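You operate a simulated robot arm through the tools that you are given. There is no shell and no other tool.

Carry out the task below with a simulated robot arm. There is one attempt and no reset: what you move stays moved.

Task
Fill the small blue bottle at dock B and the yellow one at dock A.
Fine: one fill each; lift a bottle only when its green lamp is lit, and stand each back in the cup it came from. Leave the third bottle alone. Set down upright: what you pick out.

It is judged by the outcome, as a careful person would: the job done as asked, and still so three seconds after it is handed in. It fails if anything else is knocked over, pushed out of place, dropped, spilled or broken.

Robot
A 7-joint arm with a two-finger parallel gripper, fixed in place. Base frame: the origin is on the floor under the middle of its stand, x ahead of it, y to its left, z up; the work surface is at about z = 86. Readings come in cm, degrees, newtons and seconds.
It reaches about 137.2 cm from its shoulder. Its first joint turns from -149.0 to 149.0 degrees. Payload 3.43 kg.
The tool frame sits at the grasp point between the pads (the TCP): z along the fingers, y along the line on which they close. The tips reach 3 cm beyond it. Largest opening 9.4 cm; finger width 2.8, thickness 1; the body of the gripper, 5 by 9.6 cm, starts 5.5 cm behind the TCP.
Orientation is told as [roll, pitch, yaw] about the base's x, y, z axes, in that order, counted from this pose: with the fingers straight down and closing along the base's y, the tool's x points along the base's -x, its y along +y and its z along -z.

Tools
- The arm moves only by the tool drive_tool. Its argument "targets" is a list of rows, each a list of 6 numbers: the shift along the tool's x, y, z in units of 25 mm (1.0 is 25 mm), then the turn, a rotation vector about the tool's x, y, z in units of 5 degrees (1.0 is 5 degrees). In form: [[x, y, z, wx, wy, wz], ...]. A call has 1 to 20 rows; each row shifts and turns the commanded pose from where the row before left it, along the tool's axes as they then stand. "gripper" is the opening, from 0 (shut) to 1 (fully open), set as the call begins (left out, the last holds). A call with a number of a shift or a turn outside -1 to 1 is refused whole. Rows are played at 5 a second. More than 5 cm and 8.6 degrees between two rows, or a gripper value outside its range, and nothing of the call is played. A pose out of reach is approached as far as the arm can. The call stops where the force on the tool passes 50 N (or 10 N more than at its start, if that is more) or the arm is blocked; 0.2 s more then pass. The fingers move at their own pace (about 4.5 cm/s each) and stop on an object; they squeeze with about 29 N. The grip force told is the motor's: it shows also when the fingers shut on nothing. Time passes only in rows, and 0.2 s behind the last, so rows that do not move let the fingers close. The reply holds the time, the measured pose of the TCP, the force on the tool along the base axes, the opening and the grip force, in the units named above and with some noise, with the torque about the TCP (base axes, N m) and any sound that the robot's microphone picked up.
- Cameras (640 x 400 px; columns grow to the right, rows downward): "scene" is fixed at [40.13, 64.97, 145.61]; the picture's right is [-1.00, -0.05, 0.00], its down [-0.02, 0.36, -0.93] and it looks along [0.05, -0.93, -0.36] (base axes); focal length 334 px, centre (320, 200). "wrist" rides on the gripper at [7.6, 1.4, -10.2] in the tool frame; the picture's right is [-0.18, 0.98, 0.00], its down [-0.75, -0.14, -0.64] and it looks along [-0.63, -0.12, 0.77] (tool axes); focal length 243 px, centre (320, 200). There is no depth. A picture from a camera that has moved, and an enlarged one, comes with that camera's place and axes in the base frame and with its lens.
- snapshot(camera): a new picture of that camera. No time passes.
- inspect(camera, box): a new picture of the part [left, top, right, bottom] of that camera's present view, enlarged. No time passes.
- sign_off(): hands the job in; it is judged then, once.

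Places have to be worked out from the pictures, the camera data and where the tool is seen. Open the gripper and draw the arm clear of the work before you hand the job in, unless the task says otherwise.

The tools are called as name(argument=value, ...) on one line, values as JSON. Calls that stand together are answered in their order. drive_tool: Moves the arm, as the interface text tells. Its arguments: {"type":"object","properties":{"targets":{"type":"array","items":{"type":"array","items":{"type":"number"}}},"gripper":{"type":"number"}},"required":["targets"]} The other tools are called the same way: snapshot (camera) takes a picture; inspect (camera, box) takes an enlarged picture of a part of a camera's view; sign_off () hands the job in.

At the start:

```text
t: 0.0
position: [46.38, -87.28, 119.3]
tcp_rot: [0.0, 0.0, 0.1]
ft_force: [-0.2, 0.0, 0.3]
moment: [-0.02, 0.0, -0.03]
gripper_width: 9.4
grasp_force: 0.0
```

scene: 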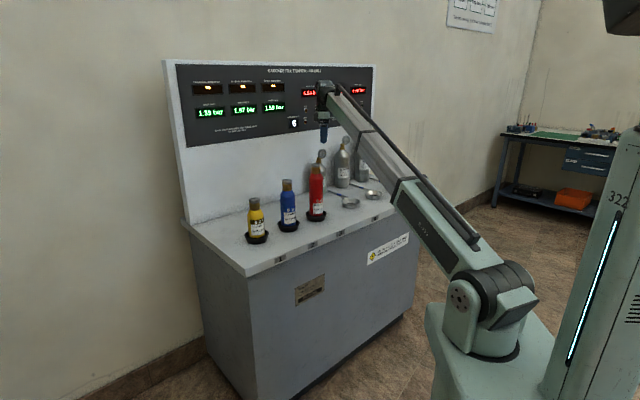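
wrist: 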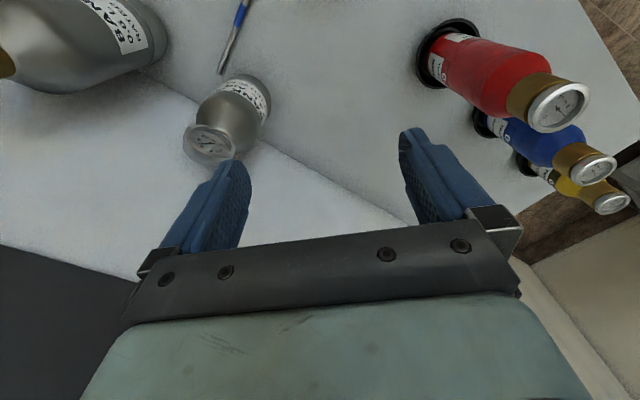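

I'll start by looking closely at the panel, the bottles and the docks before moving anything.

inspect(camera="scene", box=[160, 50, 400, 200])

inspect(camera="scene", box=[220, 130, 420, 280])

inspect(camera="wrist", box=[380, 0, 640, 240])

inspect(camera="wrist", box=[0, 0, 320, 200])

```text
2.67 times, centred on (280, 125) of scene
camera zoom: at [40.13, 64.97, 145.61], right [-1.0, -0.05, 0.0], down [-0.02, 0.36, -0.93], along [0.05, -0.93, -0.36], focal length 892 px, centre (427, 400)
```

zoom: 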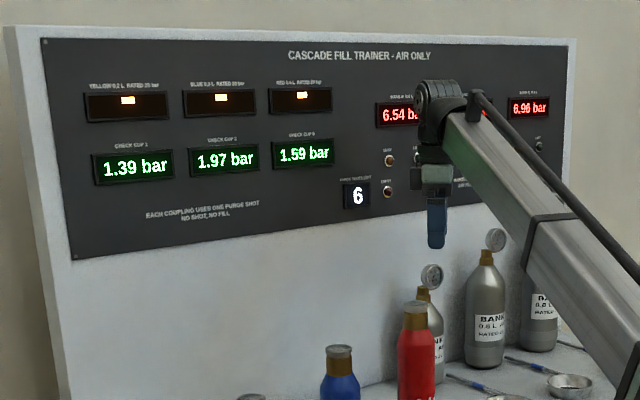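

```text
2.67 times, centred on (320, 205) of scene
camera zoom: at [40.13, 64.97, 145.61], right [-1.0, -0.05, 0.0], down [-0.02, 0.36, -0.93], along [0.05, -0.93, -0.36], focal length 892 px, centre (320, 187)
```

zoom: 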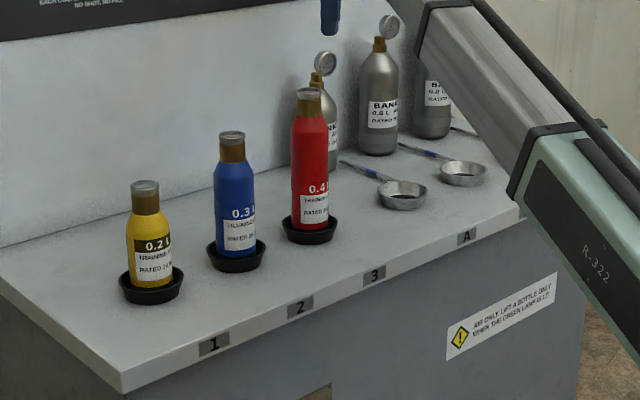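

```text
1.67 times, centred on (510, 120) of wrist
camera zoom: at [38.66, -85.85, 129.59], right [0.18, 0.98, 0.0], down [0.75, -0.14, 0.64], along [0.63, -0.12, -0.77], focal length 404 px, centre (3, 333)
```

zoom: 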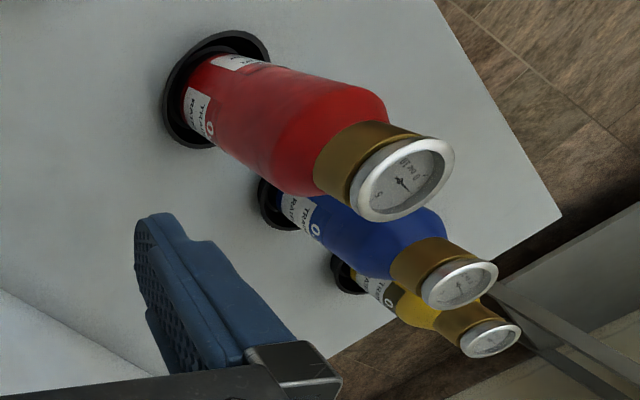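

```text
2.00 times, centred on (160, 100) of wrist
camera zoom: at [38.66, -85.85, 129.59], right [0.18, 0.98, 0.0], down [0.75, -0.14, 0.64], along [0.63, -0.12, -0.77], focal length 485 px, centre (640, 400)
```

zoom: 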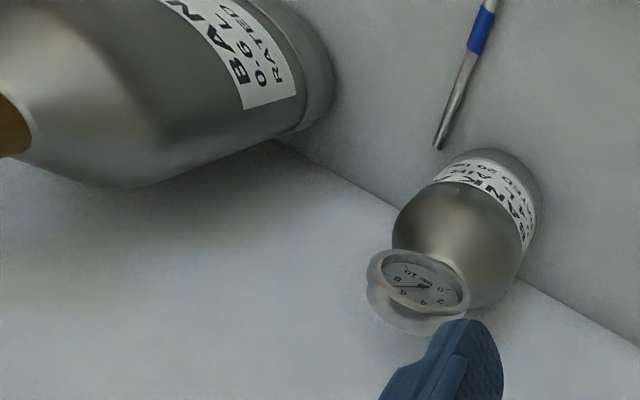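

The counter appears to run at about 45° to the base, with cups 1–3 holding yellow, blue and red, and the metal docks further along. I'll raise the arm, pull it back from the counter and yaw the tool 45° so the wrist camera faces the docks and panel.

drive_tool(targets=[[0, 0, -1, 0, 0, 0], [0, 0, -1, 0, 0, 0], [0, 0, -1, 0, 0, 0], [0, 0, -1, 0, 0, 0], [0, 0, -1, 0, 0, 0], [0, 0, -1, 0, 0, 0], [0.7, 0.7, 0, 0, 0, 1], [0.7, 0.7, 0, 0, 0, 1], [0.7, 0.7, 0, 0, 0, 1], [0.7, 0.7, 0, 0, 0, 1], [0.7, 0.7, 0, 0, 0, 1], [0.7, 0.7, 0, 0, 0, 1], [0.7, 0.7, 0, 0, 0, 1], [0.7, 0.7, 0, 0, 0, 1], [0.7, 0.7, 0, 0, 0, 1]])

snapshot(camera="scene")

snapshot(camera="wrist")

```text
t: 2.7
position: [40.68, -79.8, 122.49]
tcp_rot: [-0.8, -1.2, -31.2]
ft_force: [0.2, -1.0, -2.4]
moment: [0.0, -0.09, 0.0]
gripper_width: 9.39
grasp_force: 0.0
out of reach, approached as far as the arm can: row 4, 5, 6, 7, 8, 9, 10, 11, 12, 13
stopped in row 13: the force on the tool passed its limit at 64 N (the readings are from after the stop); the commanded pose is now the measured one
```

```text
taken
```

scene: 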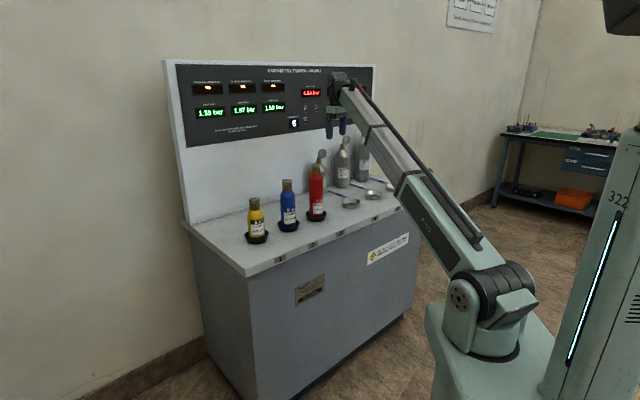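

```text
taken
camera wrist: at [34.9, -74.28, 132.54], right [0.67, 0.74, -0.01], down [0.56, -0.5, 0.66], along [0.49, -0.45, -0.75], focal length 243 px, centre (320, 200)
```

wrist: 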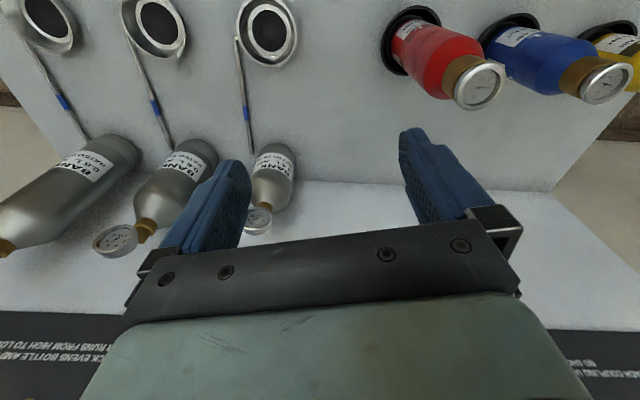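

Three docks (bowls with couplings) are each joined by a whip to a bank, and the arm was close to its reach limit up high. I'll retract toward the base and tilt the tool up so the wrist camera can read the panel.

drive_tool(targets=[[0.97, 0.25, 0, 0, 0, 0], [0.97, 0.25, 0, 0, 0, 0], [0.97, 0.25, 0, 0, 0, 0], [0.97, 0.25, 0, 0, 0, 0], [0.97, 0.25, 0, 0, 0, 0], [0.97, 0.25, 0, 0, 0, 0], [0.97, 0.25, 0, 0, 0, 0], [0.97, 0.25, 0, 0, 0, 0], [0, 0, 0, 0, -1, 0], [0, 0, 0, 0, -1, 0], [0, 0, 0, 0, -1, 0], [0, 0, 0, 0, -1, 0], [0, 0, 0, 0, -1, 0], [0, 0, 0, 0, -1, 0], [0, 0, 0, 0, -1, 0], [0, 0, 0, 0, -1, 0]])

snapshot(camera="scene")

snapshot(camera="wrist")

```text
t: 3.4
position: [37.44, -76.51, 122.27]
tcp_rot: [-1.4, -2.2, -31.4]
ft_force: [1.2, -7.6, -10.9]
moment: [0.24, -0.39, 0.31]
gripper_width: 9.4
grasp_force: 0.1
out of reach, approached as far as the arm can: row 3
stopped in row 3: the force on the tool passed its limit at 51 N (the readings are from after the stop); the commanded pose is now the measured one
```

```text
taken
```

scene: 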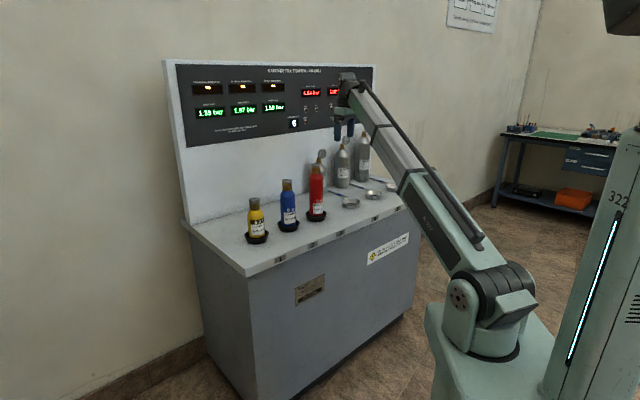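

```text
taken
camera wrist: at [31.44, -70.81, 132.22], right [0.67, 0.74, -0.02], down [0.56, -0.49, 0.67], along [0.49, -0.46, -0.74], focal length 243 px, centre (320, 200)
```

wrist: 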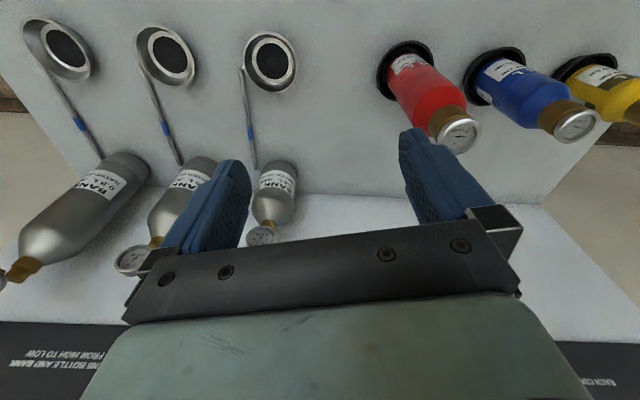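

Moving closer with the fingers straight down seems to hit a wrist limit, so I'll tilt the tool outward first, in gentle steps, which should ease it.

drive_tool(targets=[[0, 0, 0, 0, -0.5, 0], [0, 0, 0, 0, -0.5, 0], [0, 0, 0, 0, -0.5, 0], [0, 0, 0, 0, -0.5, 0], [0, 0, 0, 0, -0.5, 0], [0, 0, 0, 0, -0.5, 0], [0, 0, 0, 0, -0.5, 0], [0, 0, 0, 0, -0.5, 0], [0, 0, 0, 0, -0.5, 0], [0, 0, 0, 0, -0.5, 0], [0, 0, 0, 0, -0.5, 0], [0, 0, 0, 0, -0.5, 0], [0, 0, 0, 0, -0.5, 0], [0, 0, 0, 0, -0.5, 0]])

snapshot(camera="scene")

snapshot(camera="wrist")

```text
t: 6.4
position: [37.43, -76.37, 122.28]
tcp_rot: [-1.5, -37.0, -30.7]
ft_force: [-0.3, -0.2, 0.4]
moment: [-0.04, 0.02, 0.02]
gripper_width: 9.39
grasp_force: 0.0
```

```text
taken
```

scene: 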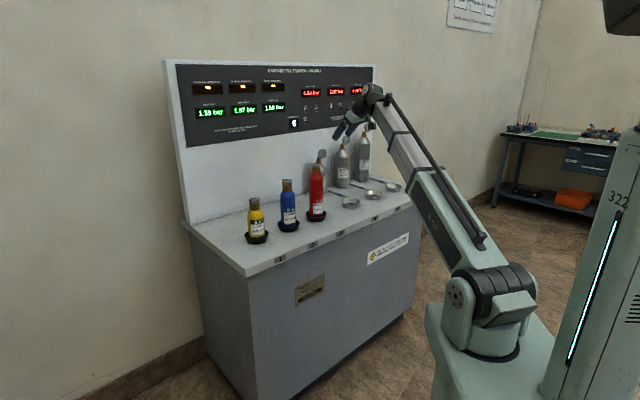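

```text
taken
camera wrist: at [27.7, -68.67, 125.84], right [0.64, 0.76, 0.09], down [0.12, -0.22, 0.97], along [0.76, -0.61, -0.23], focal length 243 px, centre (320, 200)
```

wrist: 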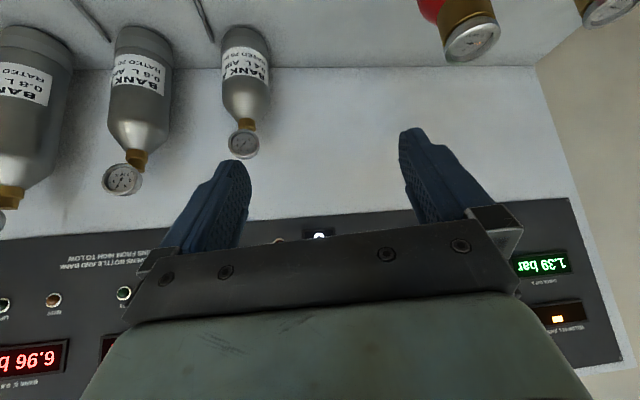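

The tilt worked and the panel is now clear in the scene view. I'll enlarge the panel and its instructions.

inspect(camera="scene", box=[280, 60, 380, 130])

inspect(camera="scene", box=[180, 65, 300, 145])

inspect(camera="wrist", box=[0, 200, 180, 400])

inspect(camera="scene", box=[310, 130, 430, 230])

inspect(camera="scene", box=[440, 0, 510, 40])

inspect(camera="scene", box=[360, 230, 420, 270])

inspect(camera="scene", box=[280, 265, 340, 310])

```text
5.71 times, centred on (330, 95) of scene
camera zoom: at [40.13, 64.97, 145.61], right [-1.0, -0.05, 0.0], down [-0.02, 0.36, -0.93], along [0.05, -0.93, -0.36], focal length 1911 px, centre (263, 800)
```

zoom: 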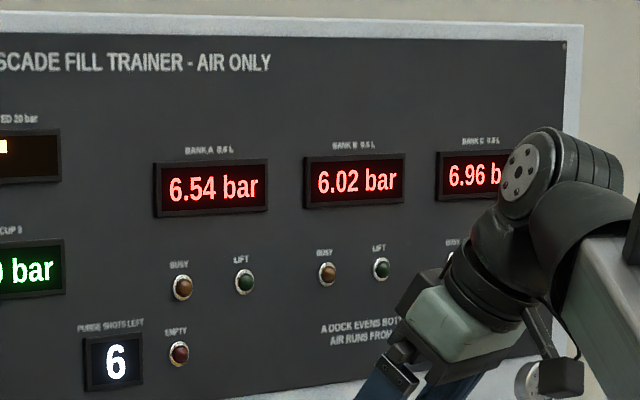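

```text
5.00 times, centred on (240, 105) of scene
camera zoom: at [40.13, 64.97, 145.61], right [-1.0, -0.05, 0.0], down [-0.02, 0.36, -0.93], along [0.05, -0.93, -0.36], focal length 1672 px, centre (720, 675)
```

zoom: 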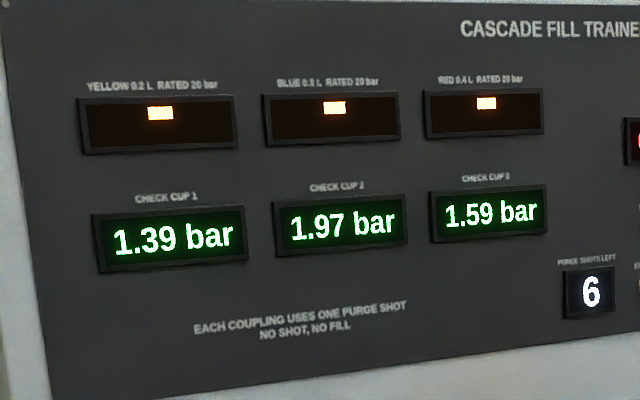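

```text
2.00 times, centred on (90, 300) of wrist
camera zoom: at [27.7, -68.67, 125.84], right [0.64, 0.76, 0.09], down [0.12, -0.22, 0.97], along [0.76, -0.61, -0.23], focal length 485 px, centre (780, 0)
```

zoom: 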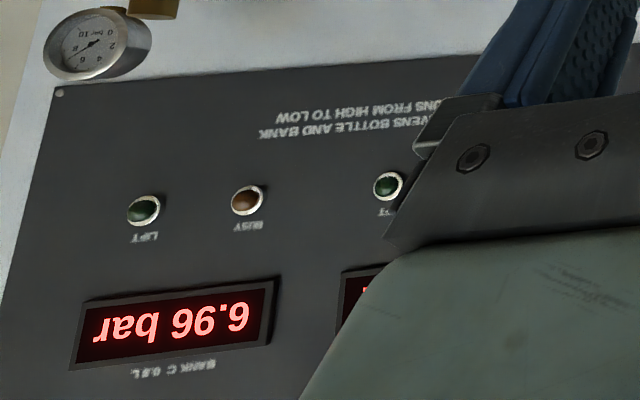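

```text
4.00 times, centred on (370, 180) of scene
camera zoom: at [40.13, 64.97, 145.61], right [-1.0, -0.05, 0.0], down [-0.02, 0.36, -0.93], along [0.05, -0.93, -0.36], focal length 1338 px, centre (120, 280)
```

zoom: 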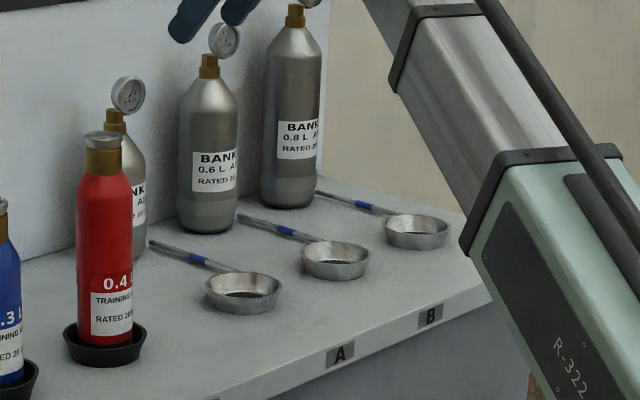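

```text
9.14 times, centred on (475, 20) of scene
camera zoom: at [40.13, 64.97, 145.61], right [-1.0, -0.05, 0.0], down [-0.02, 0.36, -0.93], along [0.05, -0.93, -0.36], focal length 3057 px, centre (-1097, 1846)
```

zoom: 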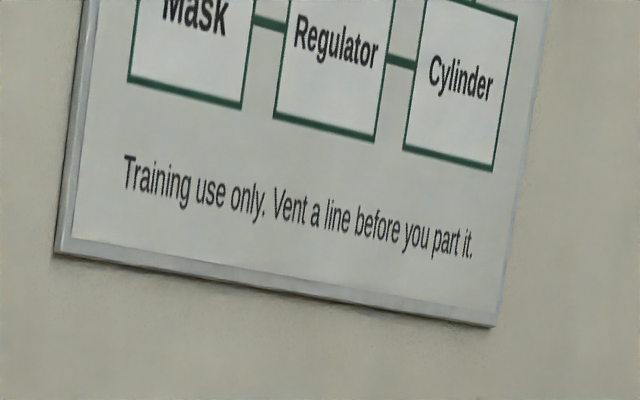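

```text
10.00 times, centred on (390, 250) of scene
camera zoom: at [40.13, 64.97, 145.61], right [-1.0, -0.05, 0.0], down [-0.02, 0.36, -0.93], along [0.05, -0.93, -0.36], focal length 3344 px, centre (-380, -300)
```

zoom: 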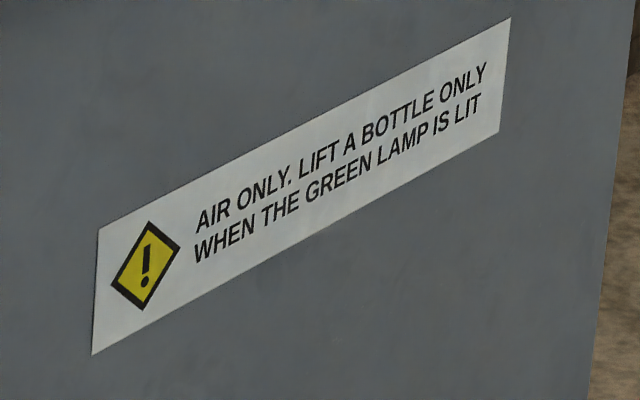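

```text
8.89 times, centred on (310, 288) of scene
camera zoom: at [40.13, 64.97, 145.61], right [-1.0, -0.05, 0.0], down [-0.02, 0.36, -0.93], along [0.05, -0.93, -0.36], focal length 2972 px, centre (409, -578)
```

zoom: 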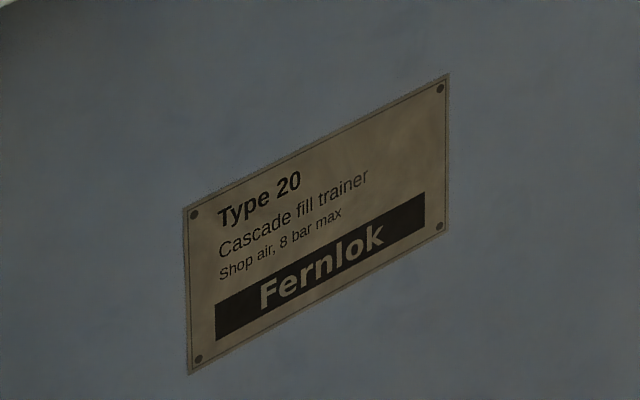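

The rules read: a dock evens bottle and bank, each coupling uses one purge shot, and each bank has BUSY and LIFT lamps. From the wrist view I place dock A near (32.8, -84.5), B near (20.8, -96.5), the blue cup near (60, -57) and the yellow near (69, -46). Next I'll turn the tool to yaw -45° and pitch -50°, for a forward-tilted body grasp.

drive_tool(targets=[[0, 0, 0, 0.344, 0, 0.456], [0, 0, 0, 0.344, 0, 0.456], [0, 0, 0, 0.344, 0, 0.456], [0, 0, 0, 0.344, 0, 0.456], [0, 0, 0, 0.344, 0, 0.456], [0, 0, 0, 0, -0.52, 0], [0, 0, 0, 0, -0.52, 0], [0, 0, 0, 0, -0.52, 0], [0, 0, 0, 0, -0.52, 0], [0, 0, 0, 0, -0.52, 0], [0, 0, 0, 0, 0, 0]])

snapshot(camera="wrist")

```text
t: 8.8
position: [37.38, -76.45, 122.31]
tcp_rot: [-1.8, -50.2, -44.3]
ft_force: [1.1, -0.4, -0.1]
moment: [0.01, 0.02, -0.03]
gripper_width: 9.39
grasp_force: 0.2
```

```text
taken
camera wrist: at [29.51, -66.21, 122.94], right [0.79, 0.6, 0.12], down [-0.1, -0.08, 0.99], along [0.61, -0.79, 0.0], focal length 243 px, centre (320, 200)
```

wrist: 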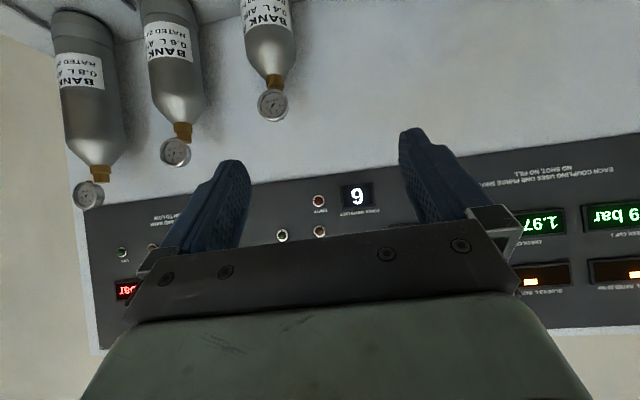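

The orientation is now about [-2, -50, -44] as planned. I'll retract 15 cm straight back from the counter, toward the robot.

drive_tool(targets=[[0.643, 0, -0.766, 0, 0, 0], [0.643, 0, -0.766, 0, 0, 0], [0.643, 0, -0.766, 0, 0, 0], [0.643, 0, -0.766, 0, 0, 0], [0.643, 0, -0.766, 0, 0, 0], [0.643, 0, -0.766, 0, 0, 0], [0, 0, 0, 0, 0, 0]])

snapshot(camera="scene")

snapshot(camera="wrist")

```text
t: 10.4
position: [26.94, -65.61, 122.26]
tcp_rot: [-1.7, -50.3, -44.3]
ft_force: [0.2, 0.8, 0.2]
moment: [-0.01, -0.04, 0.01]
gripper_width: 9.38
grasp_force: 0.1
```

```text
taken
```

scene: 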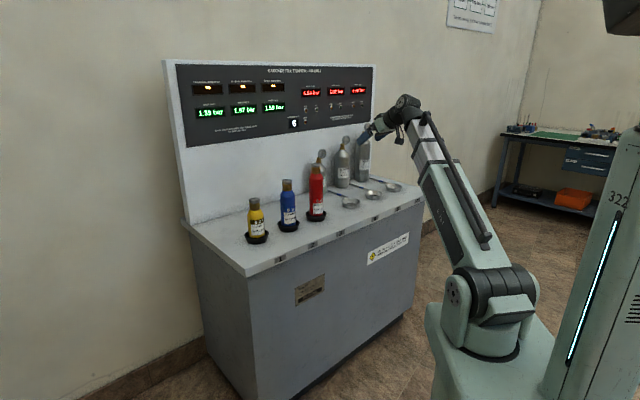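

```text
taken
camera wrist: at [19.03, -55.46, 122.88], right [0.79, 0.6, 0.12], down [-0.1, -0.08, 0.99], along [0.61, -0.79, 0.0], focal length 243 px, centre (320, 200)
```

wrist: 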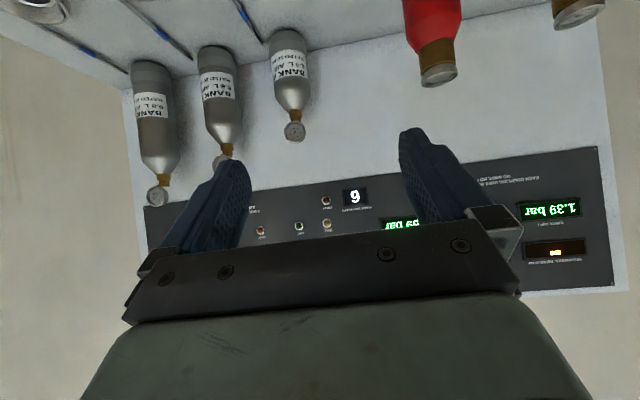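

The whole panel is visible from here and all lamps are off, with 6 purge shots left. I'll slide along the counter in front of the bottles to the blue one, coming down to about z=105.

drive_tool(targets=[[0, 0, 0, -0.18, 0, 0.15], [0.435, 0.97, 0.365, 0, 0, 0], [0.435, 0.97, 0.365, 0, 0, 0], [0.435, 0.97, 0.365, 0, 0, 0], [0.435, 0.97, 0.365, 0, 0, 0], [0.435, 0.97, 0.365, 0, 0, 0], [0.435, 0.97, 0.365, 0, 0, 0], [0.435, 0.97, 0.365, 0, 0, 0], [0.435, 0.97, 0.365, 0, 0, 0], [0.435, 0.97, 0.365, 0, 0, 0], [0.435, 0.97, 0.365, 0, 0, 0], [0.435, 0.97, 0.365, 0, 0, 0], [0.435, 0.97, 0.365, 0, 0, 0], [0, 0, 0, 0, 0, 0]])

snapshot(camera="scene")

snapshot(camera="wrist")

```text
t: 13.4
position: [48.0, -45.81, 105.31]
tcp_rot: [0.0, -50.1, -45.6]
ft_force: [-0.4, -0.3, 0.5]
moment: [0.02, 0.01, 0.0]
gripper_width: 9.4
grasp_force: 0.1
out of reach, approached as far as the arm can: row 13
```

```text
taken
```

scene: 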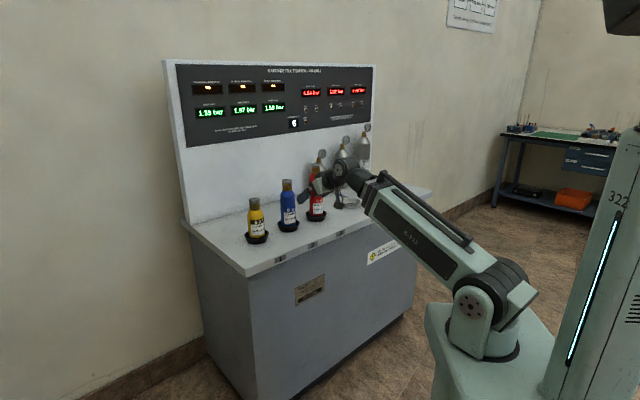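

```text
taken
camera wrist: at [40.12, -35.65, 106.04], right [0.78, 0.6, 0.14], down [-0.11, -0.09, 0.99], along [0.61, -0.79, -0.01], focal length 243 px, centre (320, 200)
```

wrist: 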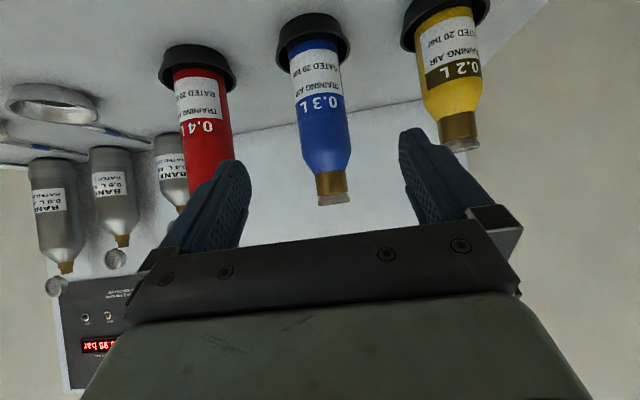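

The blue bottle stands between the fingers. I put its axis at about n=82.5 (distance out from the base, square to the counter) and its top at about z=106. I'll approach diagonally, forward and down, and stop partway to check alignment.

drive_tool(targets=[[-0.139, -0.02, 0.889, 0, 0, 0], [-0.139, -0.02, 0.889, 0, 0, 0], [-0.139, -0.02, 0.889, 0, 0, 0], [-0.139, -0.02, 0.889, 0, 0, 0], [-0.139, -0.02, 0.889, 0, 0, 0], [0, 0, 0, 0, 0, 0]], gripper=1)

snapshot(camera="scene")

snapshot(camera="wrist")

```text
t: 14.8
position: [54.72, -52.84, 99.6]
tcp_rot: [0.0, -50.3, -45.5]
ft_force: [-0.5, -0.2, 0.7]
moment: [0.02, 0.0, 0.03]
gripper_width: 9.41
grasp_force: 0.0
```

```text
taken
```

scene: 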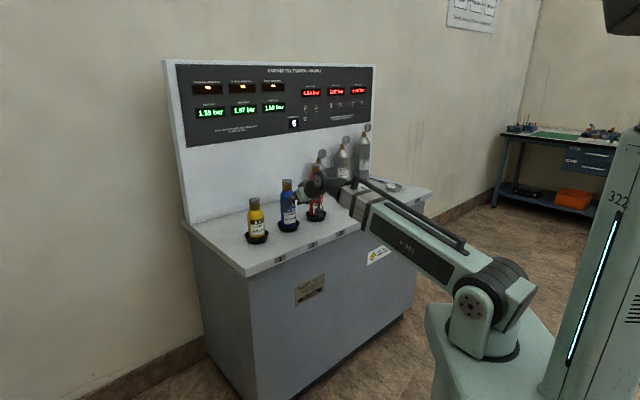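

```text
taken
camera wrist: at [46.73, -42.75, 100.29], right [0.78, 0.6, 0.14], down [-0.11, -0.09, 0.99], along [0.61, -0.79, 0.0], focal length 243 px, centre (320, 200)
```

wrist: 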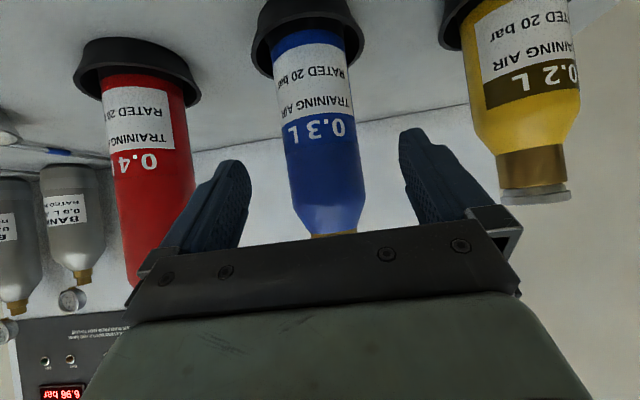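

The blue bottle is centred between the fingers, about 0.2 cm off, with body around 6.5 cm wide. I'll do the last three approach rows with the gripper still open, then look.

drive_tool(targets=[[-0.139, -0.03, 0.889, 0, 0, 0], [-0.139, -0.03, 0.889, 0, 0, 0], [-0.139, -0.03, 0.889, 0, 0, 0], [0, 0, 0, 0, 0, 0]], gripper=1)

snapshot(camera="wrist")

inspect(camera="scene", box=[220, 150, 380, 250])

```text
t: 15.8
position: [58.51, -57.26, 96.09]
tcp_rot: [0.0, -50.3, -45.4]
ft_force: [0.8, 0.2, 0.7]
moment: [0.03, 0.01, -0.04]
gripper_width: 9.39
grasp_force: 0.0
```

```text
taken
camera wrist: at [50.6, -47.04, 96.8], right [0.78, 0.6, 0.14], down [-0.11, -0.09, 0.99], along [0.61, -0.79, 0.0], focal length 243 px, centre (320, 200)
```

wrist: 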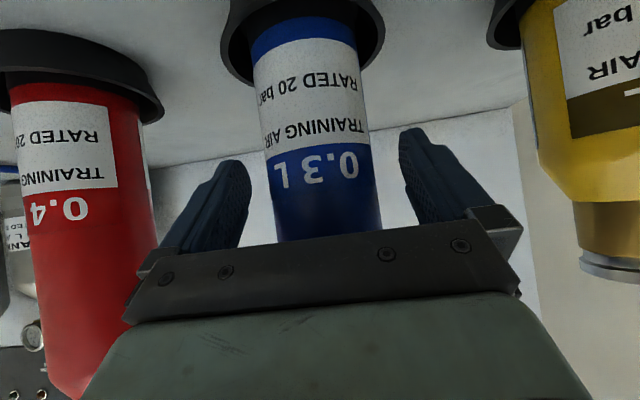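

```text
4.00 times, centred on (300, 200) of scene
camera zoom: at [40.13, 64.97, 145.61], right [-1.0, -0.05, 0.0], down [-0.02, 0.36, -0.93], along [0.05, -0.93, -0.36], focal length 1338 px, centre (400, 200)
```

zoom: 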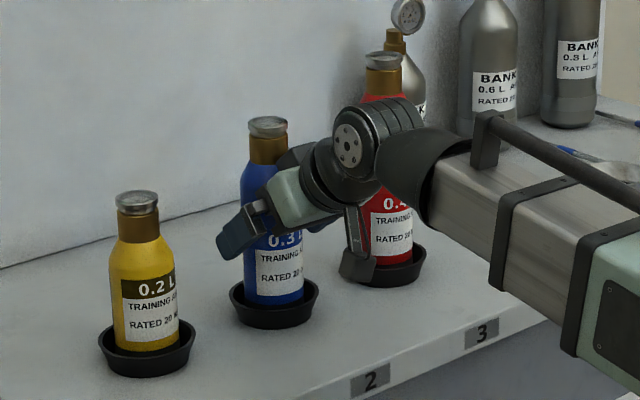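

The bottle sits centred between the pads, with the palm clear of it. I'll close on the body while holding still.

drive_tool(targets=[[0, 0, 0, 0, 0, 0], [0, 0, 0, 0, 0, 0], [0, 0, 0, 0, 0, 0], [0, 0, 0, 0, 0, 0], [0, 0, 0, 0, 0, 0], [0, 0, 0, 0, 0, 0]], gripper=0)

snapshot(camera="wrist")

inspect(camera="scene", box=[220, 150, 380, 250])

```text
t: 17.2
position: [58.43, -57.17, 96.11]
tcp_rot: [0.0, -50.3, -45.5]
ft_force: [1.0, 1.8, 0.9]
moment: [-0.01, -0.07, 0.06]
gripper_width: 6.17
grasp_force: 29.0
```

```text
taken
camera wrist: at [50.6, -47.03, 96.83], right [0.78, 0.6, 0.14], down [-0.11, -0.09, 0.99], along [0.61, -0.79, 0.0], focal length 243 px, centre (320, 200)
```

wrist: 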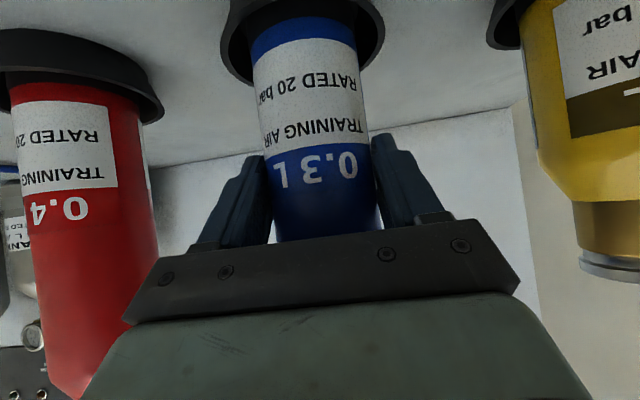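

```text
4.00 times, centred on (300, 200) of scene
camera zoom: at [40.13, 64.97, 145.61], right [-1.0, -0.05, 0.0], down [-0.02, 0.36, -0.93], along [0.05, -0.93, -0.36], focal length 1338 px, centre (400, 200)
```

zoom: 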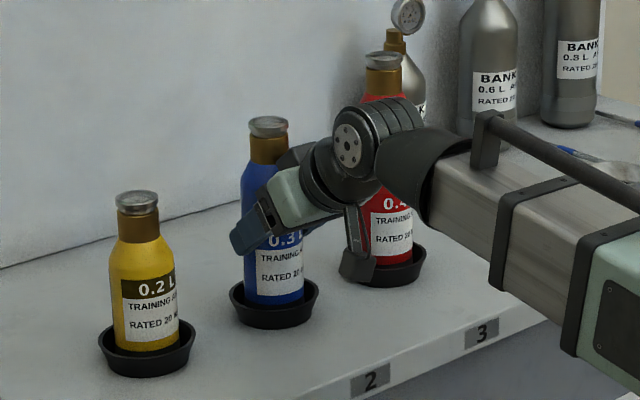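

Firm grip at 6.17 cm with 29 N, and the bottle hasn't shifted. I'll lift it straight out of cup 2 by 7.5 cm in half-size steps and check.

drive_tool(targets=[[-0.385, 0, -0.319, 0, 0, 0], [-0.385, 0, -0.319, 0, 0, 0], [-0.385, 0, -0.319, 0, 0, 0], [-0.385, 0, -0.319, 0, 0, 0], [-0.385, 0, -0.319, 0, 0, 0], [-0.385, 0, -0.319, 0, 0, 0], [0, 0, 0, 0, 0, 0]], gripper=0)

snapshot(camera="wrist")

inspect(camera="scene", box=[220, 150, 380, 250])

```text
t: 18.8
position: [58.56, -56.97, 103.65]
tcp_rot: [0.0, -50.3, -45.5]
ft_force: [-0.1, -0.2, -4.2]
moment: [0.03, 0.04, 0.02]
gripper_width: 6.19
grasp_force: 28.7
```

```text
taken
camera wrist: at [50.55, -46.96, 104.32], right [0.78, 0.6, 0.14], down [-0.11, -0.09, 0.99], along [0.61, -0.79, -0.01], focal length 243 px, centre (320, 200)
```

wrist: 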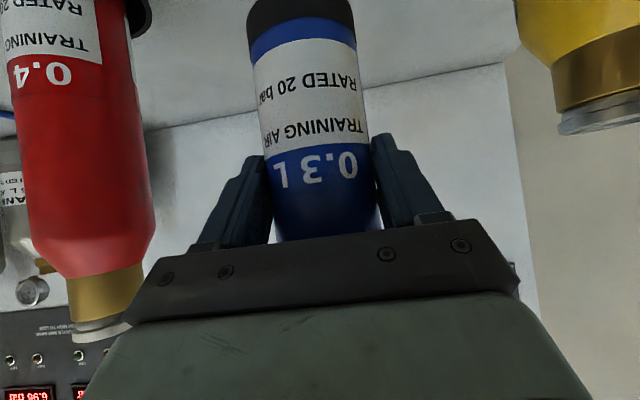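

```text
4.00 times, centred on (300, 200) of scene
camera zoom: at [40.13, 64.97, 145.61], right [-1.0, -0.05, 0.0], down [-0.02, 0.36, -0.93], along [0.05, -0.93, -0.36], focal length 1338 px, centre (400, 200)
```

zoom: 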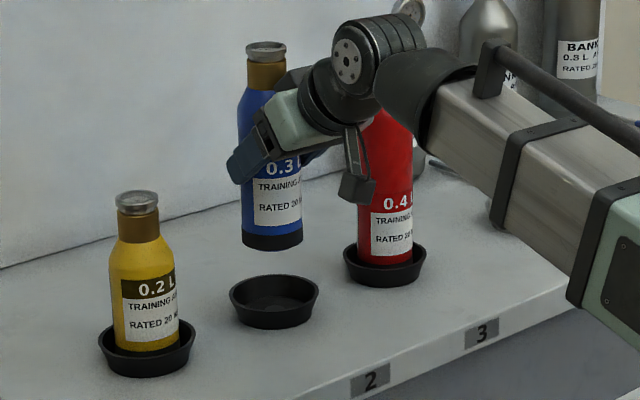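

The bottle is up and upright, load about 4.5 N, and the empty tapered cup 2 is visible. I'll pull back 13.5 cm from the row so I can pass in front of the red bottle.

drive_tool(targets=[[0.3, 0, -0.36, 0, 0, 0], [0.511, 0, -0.6155, 0, 0, 0], [0.511, 0, -0.6155, 0, 0, 0], [0.511, 0, -0.6155, 0, 0, 0], [0.511, 0, -0.6155, 0, 0, 0], [0.511, 0, -0.6155, 0, 0, 0], [0.511, 0, -0.6155, 0, 0, 0], [0, 0, 0, 0, 0, 0]], gripper=0)

snapshot(camera="wrist")

snapshot(camera="scene")

```text
t: 20.6
position: [49.31, -47.74, 103.64]
tcp_rot: [0.0, -50.3, -45.5]
ft_force: [0.6, 0.5, -4.2]
moment: [0.03, 0.01, 0.0]
gripper_width: 6.19
grasp_force: 28.8
```

```text
taken
camera wrist: at [41.31, -37.65, 104.29], right [0.78, 0.6, 0.14], down [-0.11, -0.09, 0.99], along [0.61, -0.79, -0.01], focal length 243 px, centre (320, 200)
```

wrist: 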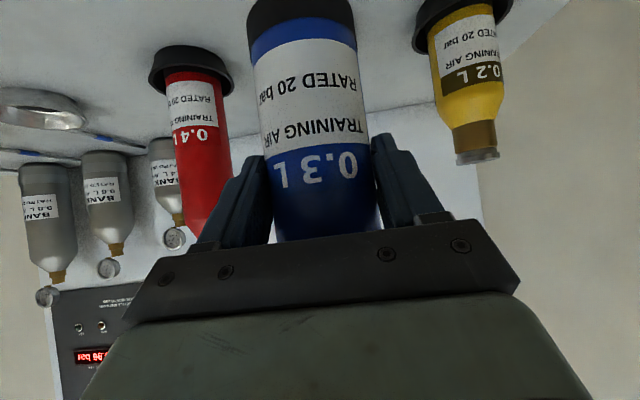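

```text
taken
```

scene: 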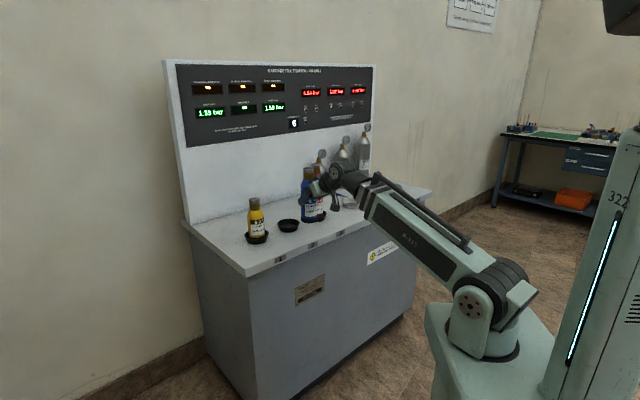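

Clear of the row, with the bottle steady. Now I'll move sideways along the counter toward dock B, first half.

drive_tool(targets=[[0, -0.4, 0, 0, 0, 0], [0, -0.8, 0, 0, 0, 0], [0, -0.8, 0, 0, 0, 0], [0, -0.8, 0, 0, 0, 0], [0, -0.8, 0, 0, 0, 0], [0, -0.8, 0, 0, 0, 0], [0, -0.8, 0, 0, 0, 0], [0, -0.8, 0, 0, 0, 0], [0, -0.8, 0, 0, 0, 0], [0, -0.8, 0, 0, 0, 0], [0, -0.8, 0, 0, 0, 0], [0, -0.8, 0, 0, 0, 0], [0, -0.8, 0, 0, 0, 0], [0, -0.8, 0, 0, 0, 0], [0, -0.4, 0, 0, 0, 0], [0, 0, 0, 0, 0, 0]], gripper=0)

snapshot(camera="wrist")

snapshot(camera="scene")

```text
t: 24.0
position: [29.28, -67.45, 103.5]
tcp_rot: [0.0, -50.3, -45.4]
ft_force: [0.2, -0.4, -5.1]
moment: [0.02, 0.02, 0.01]
gripper_width: 6.16
grasp_force: 29.3
```

```text
taken
camera wrist: at [21.4, -57.2, 104.33], right [0.78, 0.6, 0.14], down [-0.11, -0.09, 0.99], along [0.61, -0.79, -0.01], focal length 243 px, centre (320, 200)
```

wrist: 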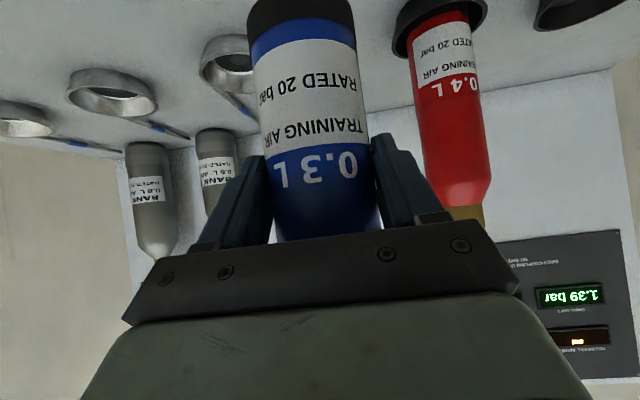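

```text
taken
```

scene: 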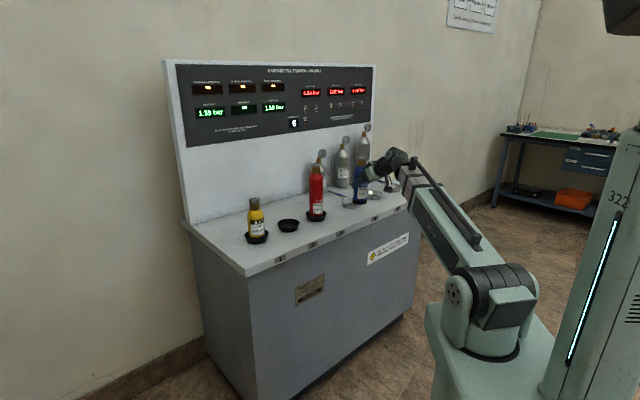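

Bottle steady, TCP at about s=27 (s measured along the counter, cups toward docks). I'll continue the same distance to come in front of dock B.

drive_tool(targets=[[0, -0.4, 0, 0, 0, 0], [0, -0.8, 0, 0, 0, 0], [0, -0.8, 0, 0, 0, 0], [0, -0.8, 0, 0, 0, 0], [0, -0.8, 0, 0, 0, 0], [0, -0.8, 0, 0, 0, 0], [0, -0.8, 0, 0, 0, 0], [0, -0.8, 0, 0, 0, 0], [0, -0.8, 0, 0, 0, 0], [0, -0.8, 0, 0, 0, 0], [0, -0.8, 0, 0, 0, 0], [0, -0.8, 0, 0, 0, 0], [0, -0.8, 0, 0, 0, 0], [0, -0.6, 0, 0, 0, 0], [0, 0, 0, 0, 0, 0]], gripper=0)

snapshot(camera="wrist")

snapshot(camera="scene")

inspect(camera="scene", box=[310, 140, 430, 215])

```text
t: 27.2
position: [10.37, -85.94, 103.76]
tcp_rot: [0.0, -50.3, -45.5]
ft_force: [0.2, -0.6, -3.9]
moment: [0.05, 0.06, 0.0]
gripper_width: 6.17
grasp_force: 28.8
```

```text
taken
camera wrist: at [2.49, -75.77, 104.39], right [0.78, 0.6, 0.14], down [-0.11, -0.09, 0.99], along [0.61, -0.79, -0.01], focal length 243 px, centre (320, 200)
```

wrist: 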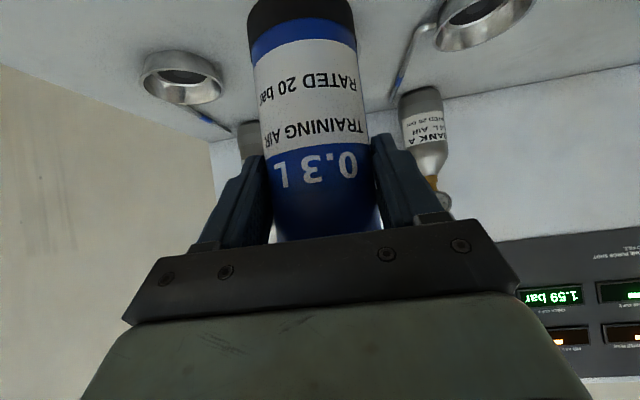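

```text
taken
```

scene: 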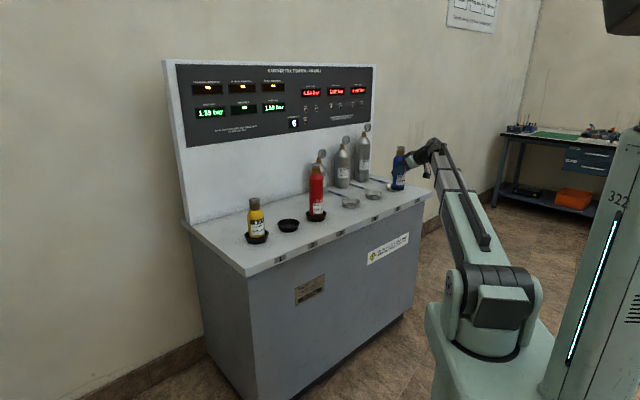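

```text
5.33 times, centred on (370, 178) of scene
camera zoom: at [40.13, 64.97, 145.61], right [-1.0, -0.05, 0.0], down [-0.02, 0.36, -0.93], along [0.05, -0.93, -0.36], focal length 1783 px, centre (53, 320)
```

zoom: 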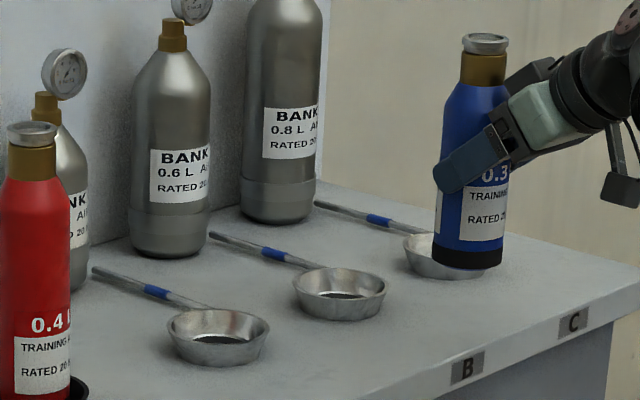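

Docks C and A appear on either side of the held bottle, so dock B, at about (20.8, -96.4), is directly ahead. Before moving over it I'll zoom in to measure where the bottle axis sits relative to the TCP.

inspect(camera="wrist", box=[220, 0, 420, 125])

inspect(camera="wrist", box=[220, 100, 420, 225])

inspect(camera="scene", box=[360, 140, 440, 190])

```text
3.20 times, centred on (320, 62) of wrist
camera zoom: at [2.49, -75.77, 104.39], right [0.78, 0.6, 0.14], down [-0.11, -0.09, 0.99], along [0.61, -0.79, -0.01], focal length 776 px, centre (320, 640)
```

zoom: 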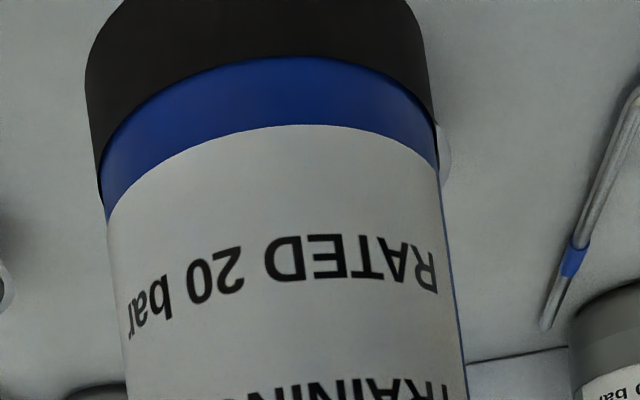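

```text
3.20 times, centred on (320, 162) of wrist
camera zoom: at [2.49, -75.77, 104.39], right [0.78, 0.6, 0.14], down [-0.11, -0.09, 0.99], along [0.61, -0.79, -0.01], focal length 776 px, centre (320, 320)
```

zoom: 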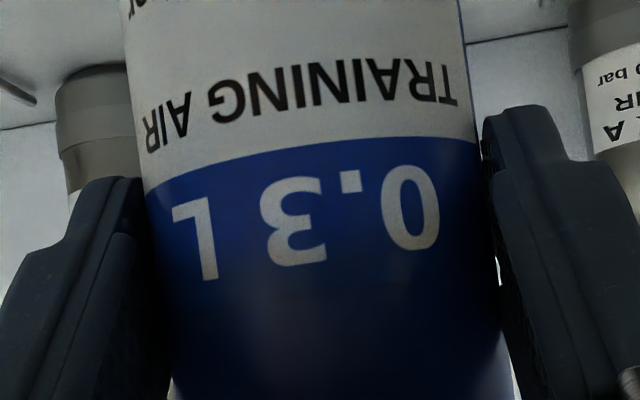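

```text
8.00 times, centred on (400, 165) of scene
camera zoom: at [40.13, 64.97, 145.61], right [-1.0, -0.05, 0.0], down [-0.02, 0.36, -0.93], along [0.05, -0.93, -0.36], focal length 2675 px, centre (-320, 480)
```

zoom: 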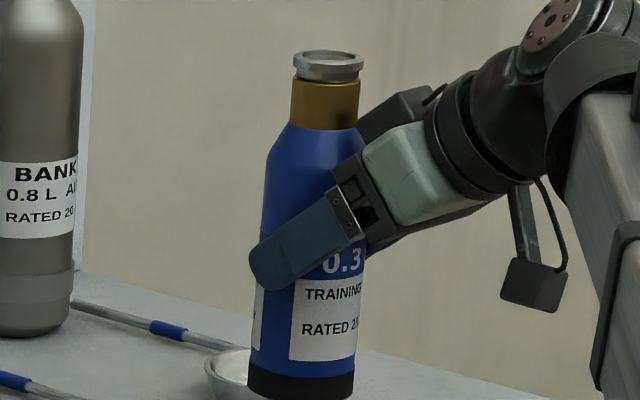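

The measurements put the bottle axis about 1–1.5 cm ahead of the TCP. I'll move it forward about 12 cm at this height, short of dock B's centre, then recheck alignment in both cameras.

drive_tool(targets=[[-0.2, 0, 0.24, 0, 0, 0], [-0.434, 0, 0.523, 0, 0, 0], [-0.434, 0, 0.523, 0, 0, 0], [-0.434, 0, 0.523, 0, 0, 0], [-0.434, 0, 0.523, 0, 0, 0], [-0.434, 0, 0.523, 0, 0, 0], [-0.434, 0, 0.523, 0, 0, 0], [-0.2, 0, 0.24, 0, 0, 0], [0, 0, 0, 0, 0, 0]], gripper=0)

snapshot(camera="wrist")

inspect(camera="scene", box=[330, 155, 410, 205])

```text
t: 29.2
position: [18.67, -94.39, 103.62]
tcp_rot: [0.0, -50.3, -45.4]
ft_force: [0.0, 0.0, -4.3]
moment: [0.04, 0.06, 0.01]
gripper_width: 6.11
grasp_force: 29.0
```

```text
taken
camera wrist: at [10.72, -84.21, 104.3], right [0.78, 0.6, 0.14], down [-0.11, -0.09, 0.99], along [0.61, -0.79, 0.0], focal length 243 px, centre (320, 200)
```

wrist: 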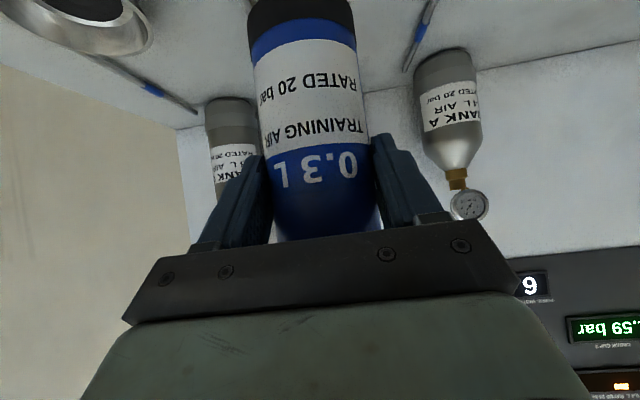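

```text
8.00 times, centred on (370, 180) of scene
camera zoom: at [40.13, 64.97, 145.61], right [-1.0, -0.05, 0.0], down [-0.02, 0.36, -0.93], along [0.05, -0.93, -0.36], focal length 2675 px, centre (-80, 360)
```

zoom: 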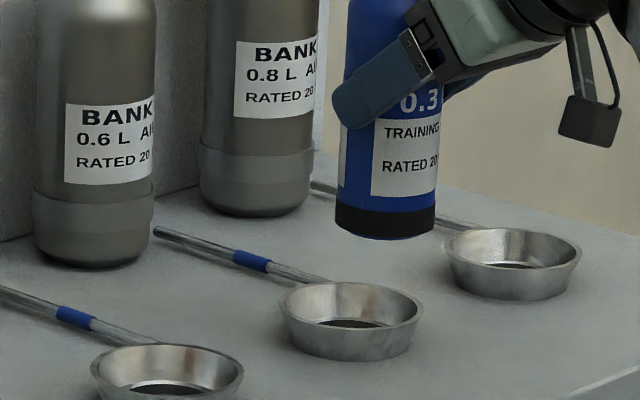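

The scene view shows the bottle needs about 1.9 cm more forward to be above bowl B, whose rim is roughly 9 cm across against a 6.2 cm bottle. I'll move 1.8 cm forward, then down 3 cm, staying above the rim, and check again.

drive_tool(targets=[[-0.23, 0, 0.277, 0, 0, 0], [-0.23, 0, 0.277, 0, 0, 0], [0.308, 0, 0.2555, 0, 0, 0], [0.308, 0, 0.2555, 0, 0, 0], [0.308, 0, 0.2555, 0, 0, 0], [0, 0, 0, 0, 0, 0]], gripper=0)

inspect(camera="wrist", box=[200, 0, 440, 150])

inspect(camera="scene", box=[330, 155, 410, 205])

```text
t: 30.6
position: [19.9, -95.48, 100.66]
tcp_rot: [0.0, -50.3, -45.6]
ft_force: [0.3, 0.0, -4.3]
moment: [0.07, 0.02, -0.03]
gripper_width: 6.12
grasp_force: 29.2
```

```text
2.67 times, centred on (320, 75) of wrist
camera zoom: at [12.01, -85.41, 101.3], right [0.78, 0.6, 0.14], down [-0.11, -0.09, 0.99], along [0.61, -0.79, 0.0], focal length 647 px, centre (320, 533)
```

zoom: 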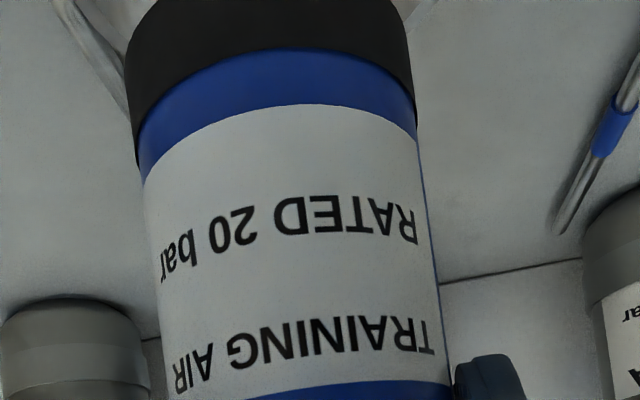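

```text
8.00 times, centred on (370, 180) of scene
camera zoom: at [40.13, 64.97, 145.61], right [-1.0, -0.05, 0.0], down [-0.02, 0.36, -0.93], along [0.05, -0.93, -0.36], focal length 2675 px, centre (-80, 360)
```

zoom: 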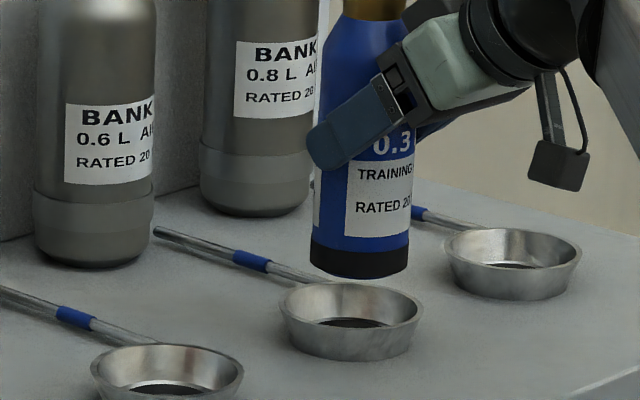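

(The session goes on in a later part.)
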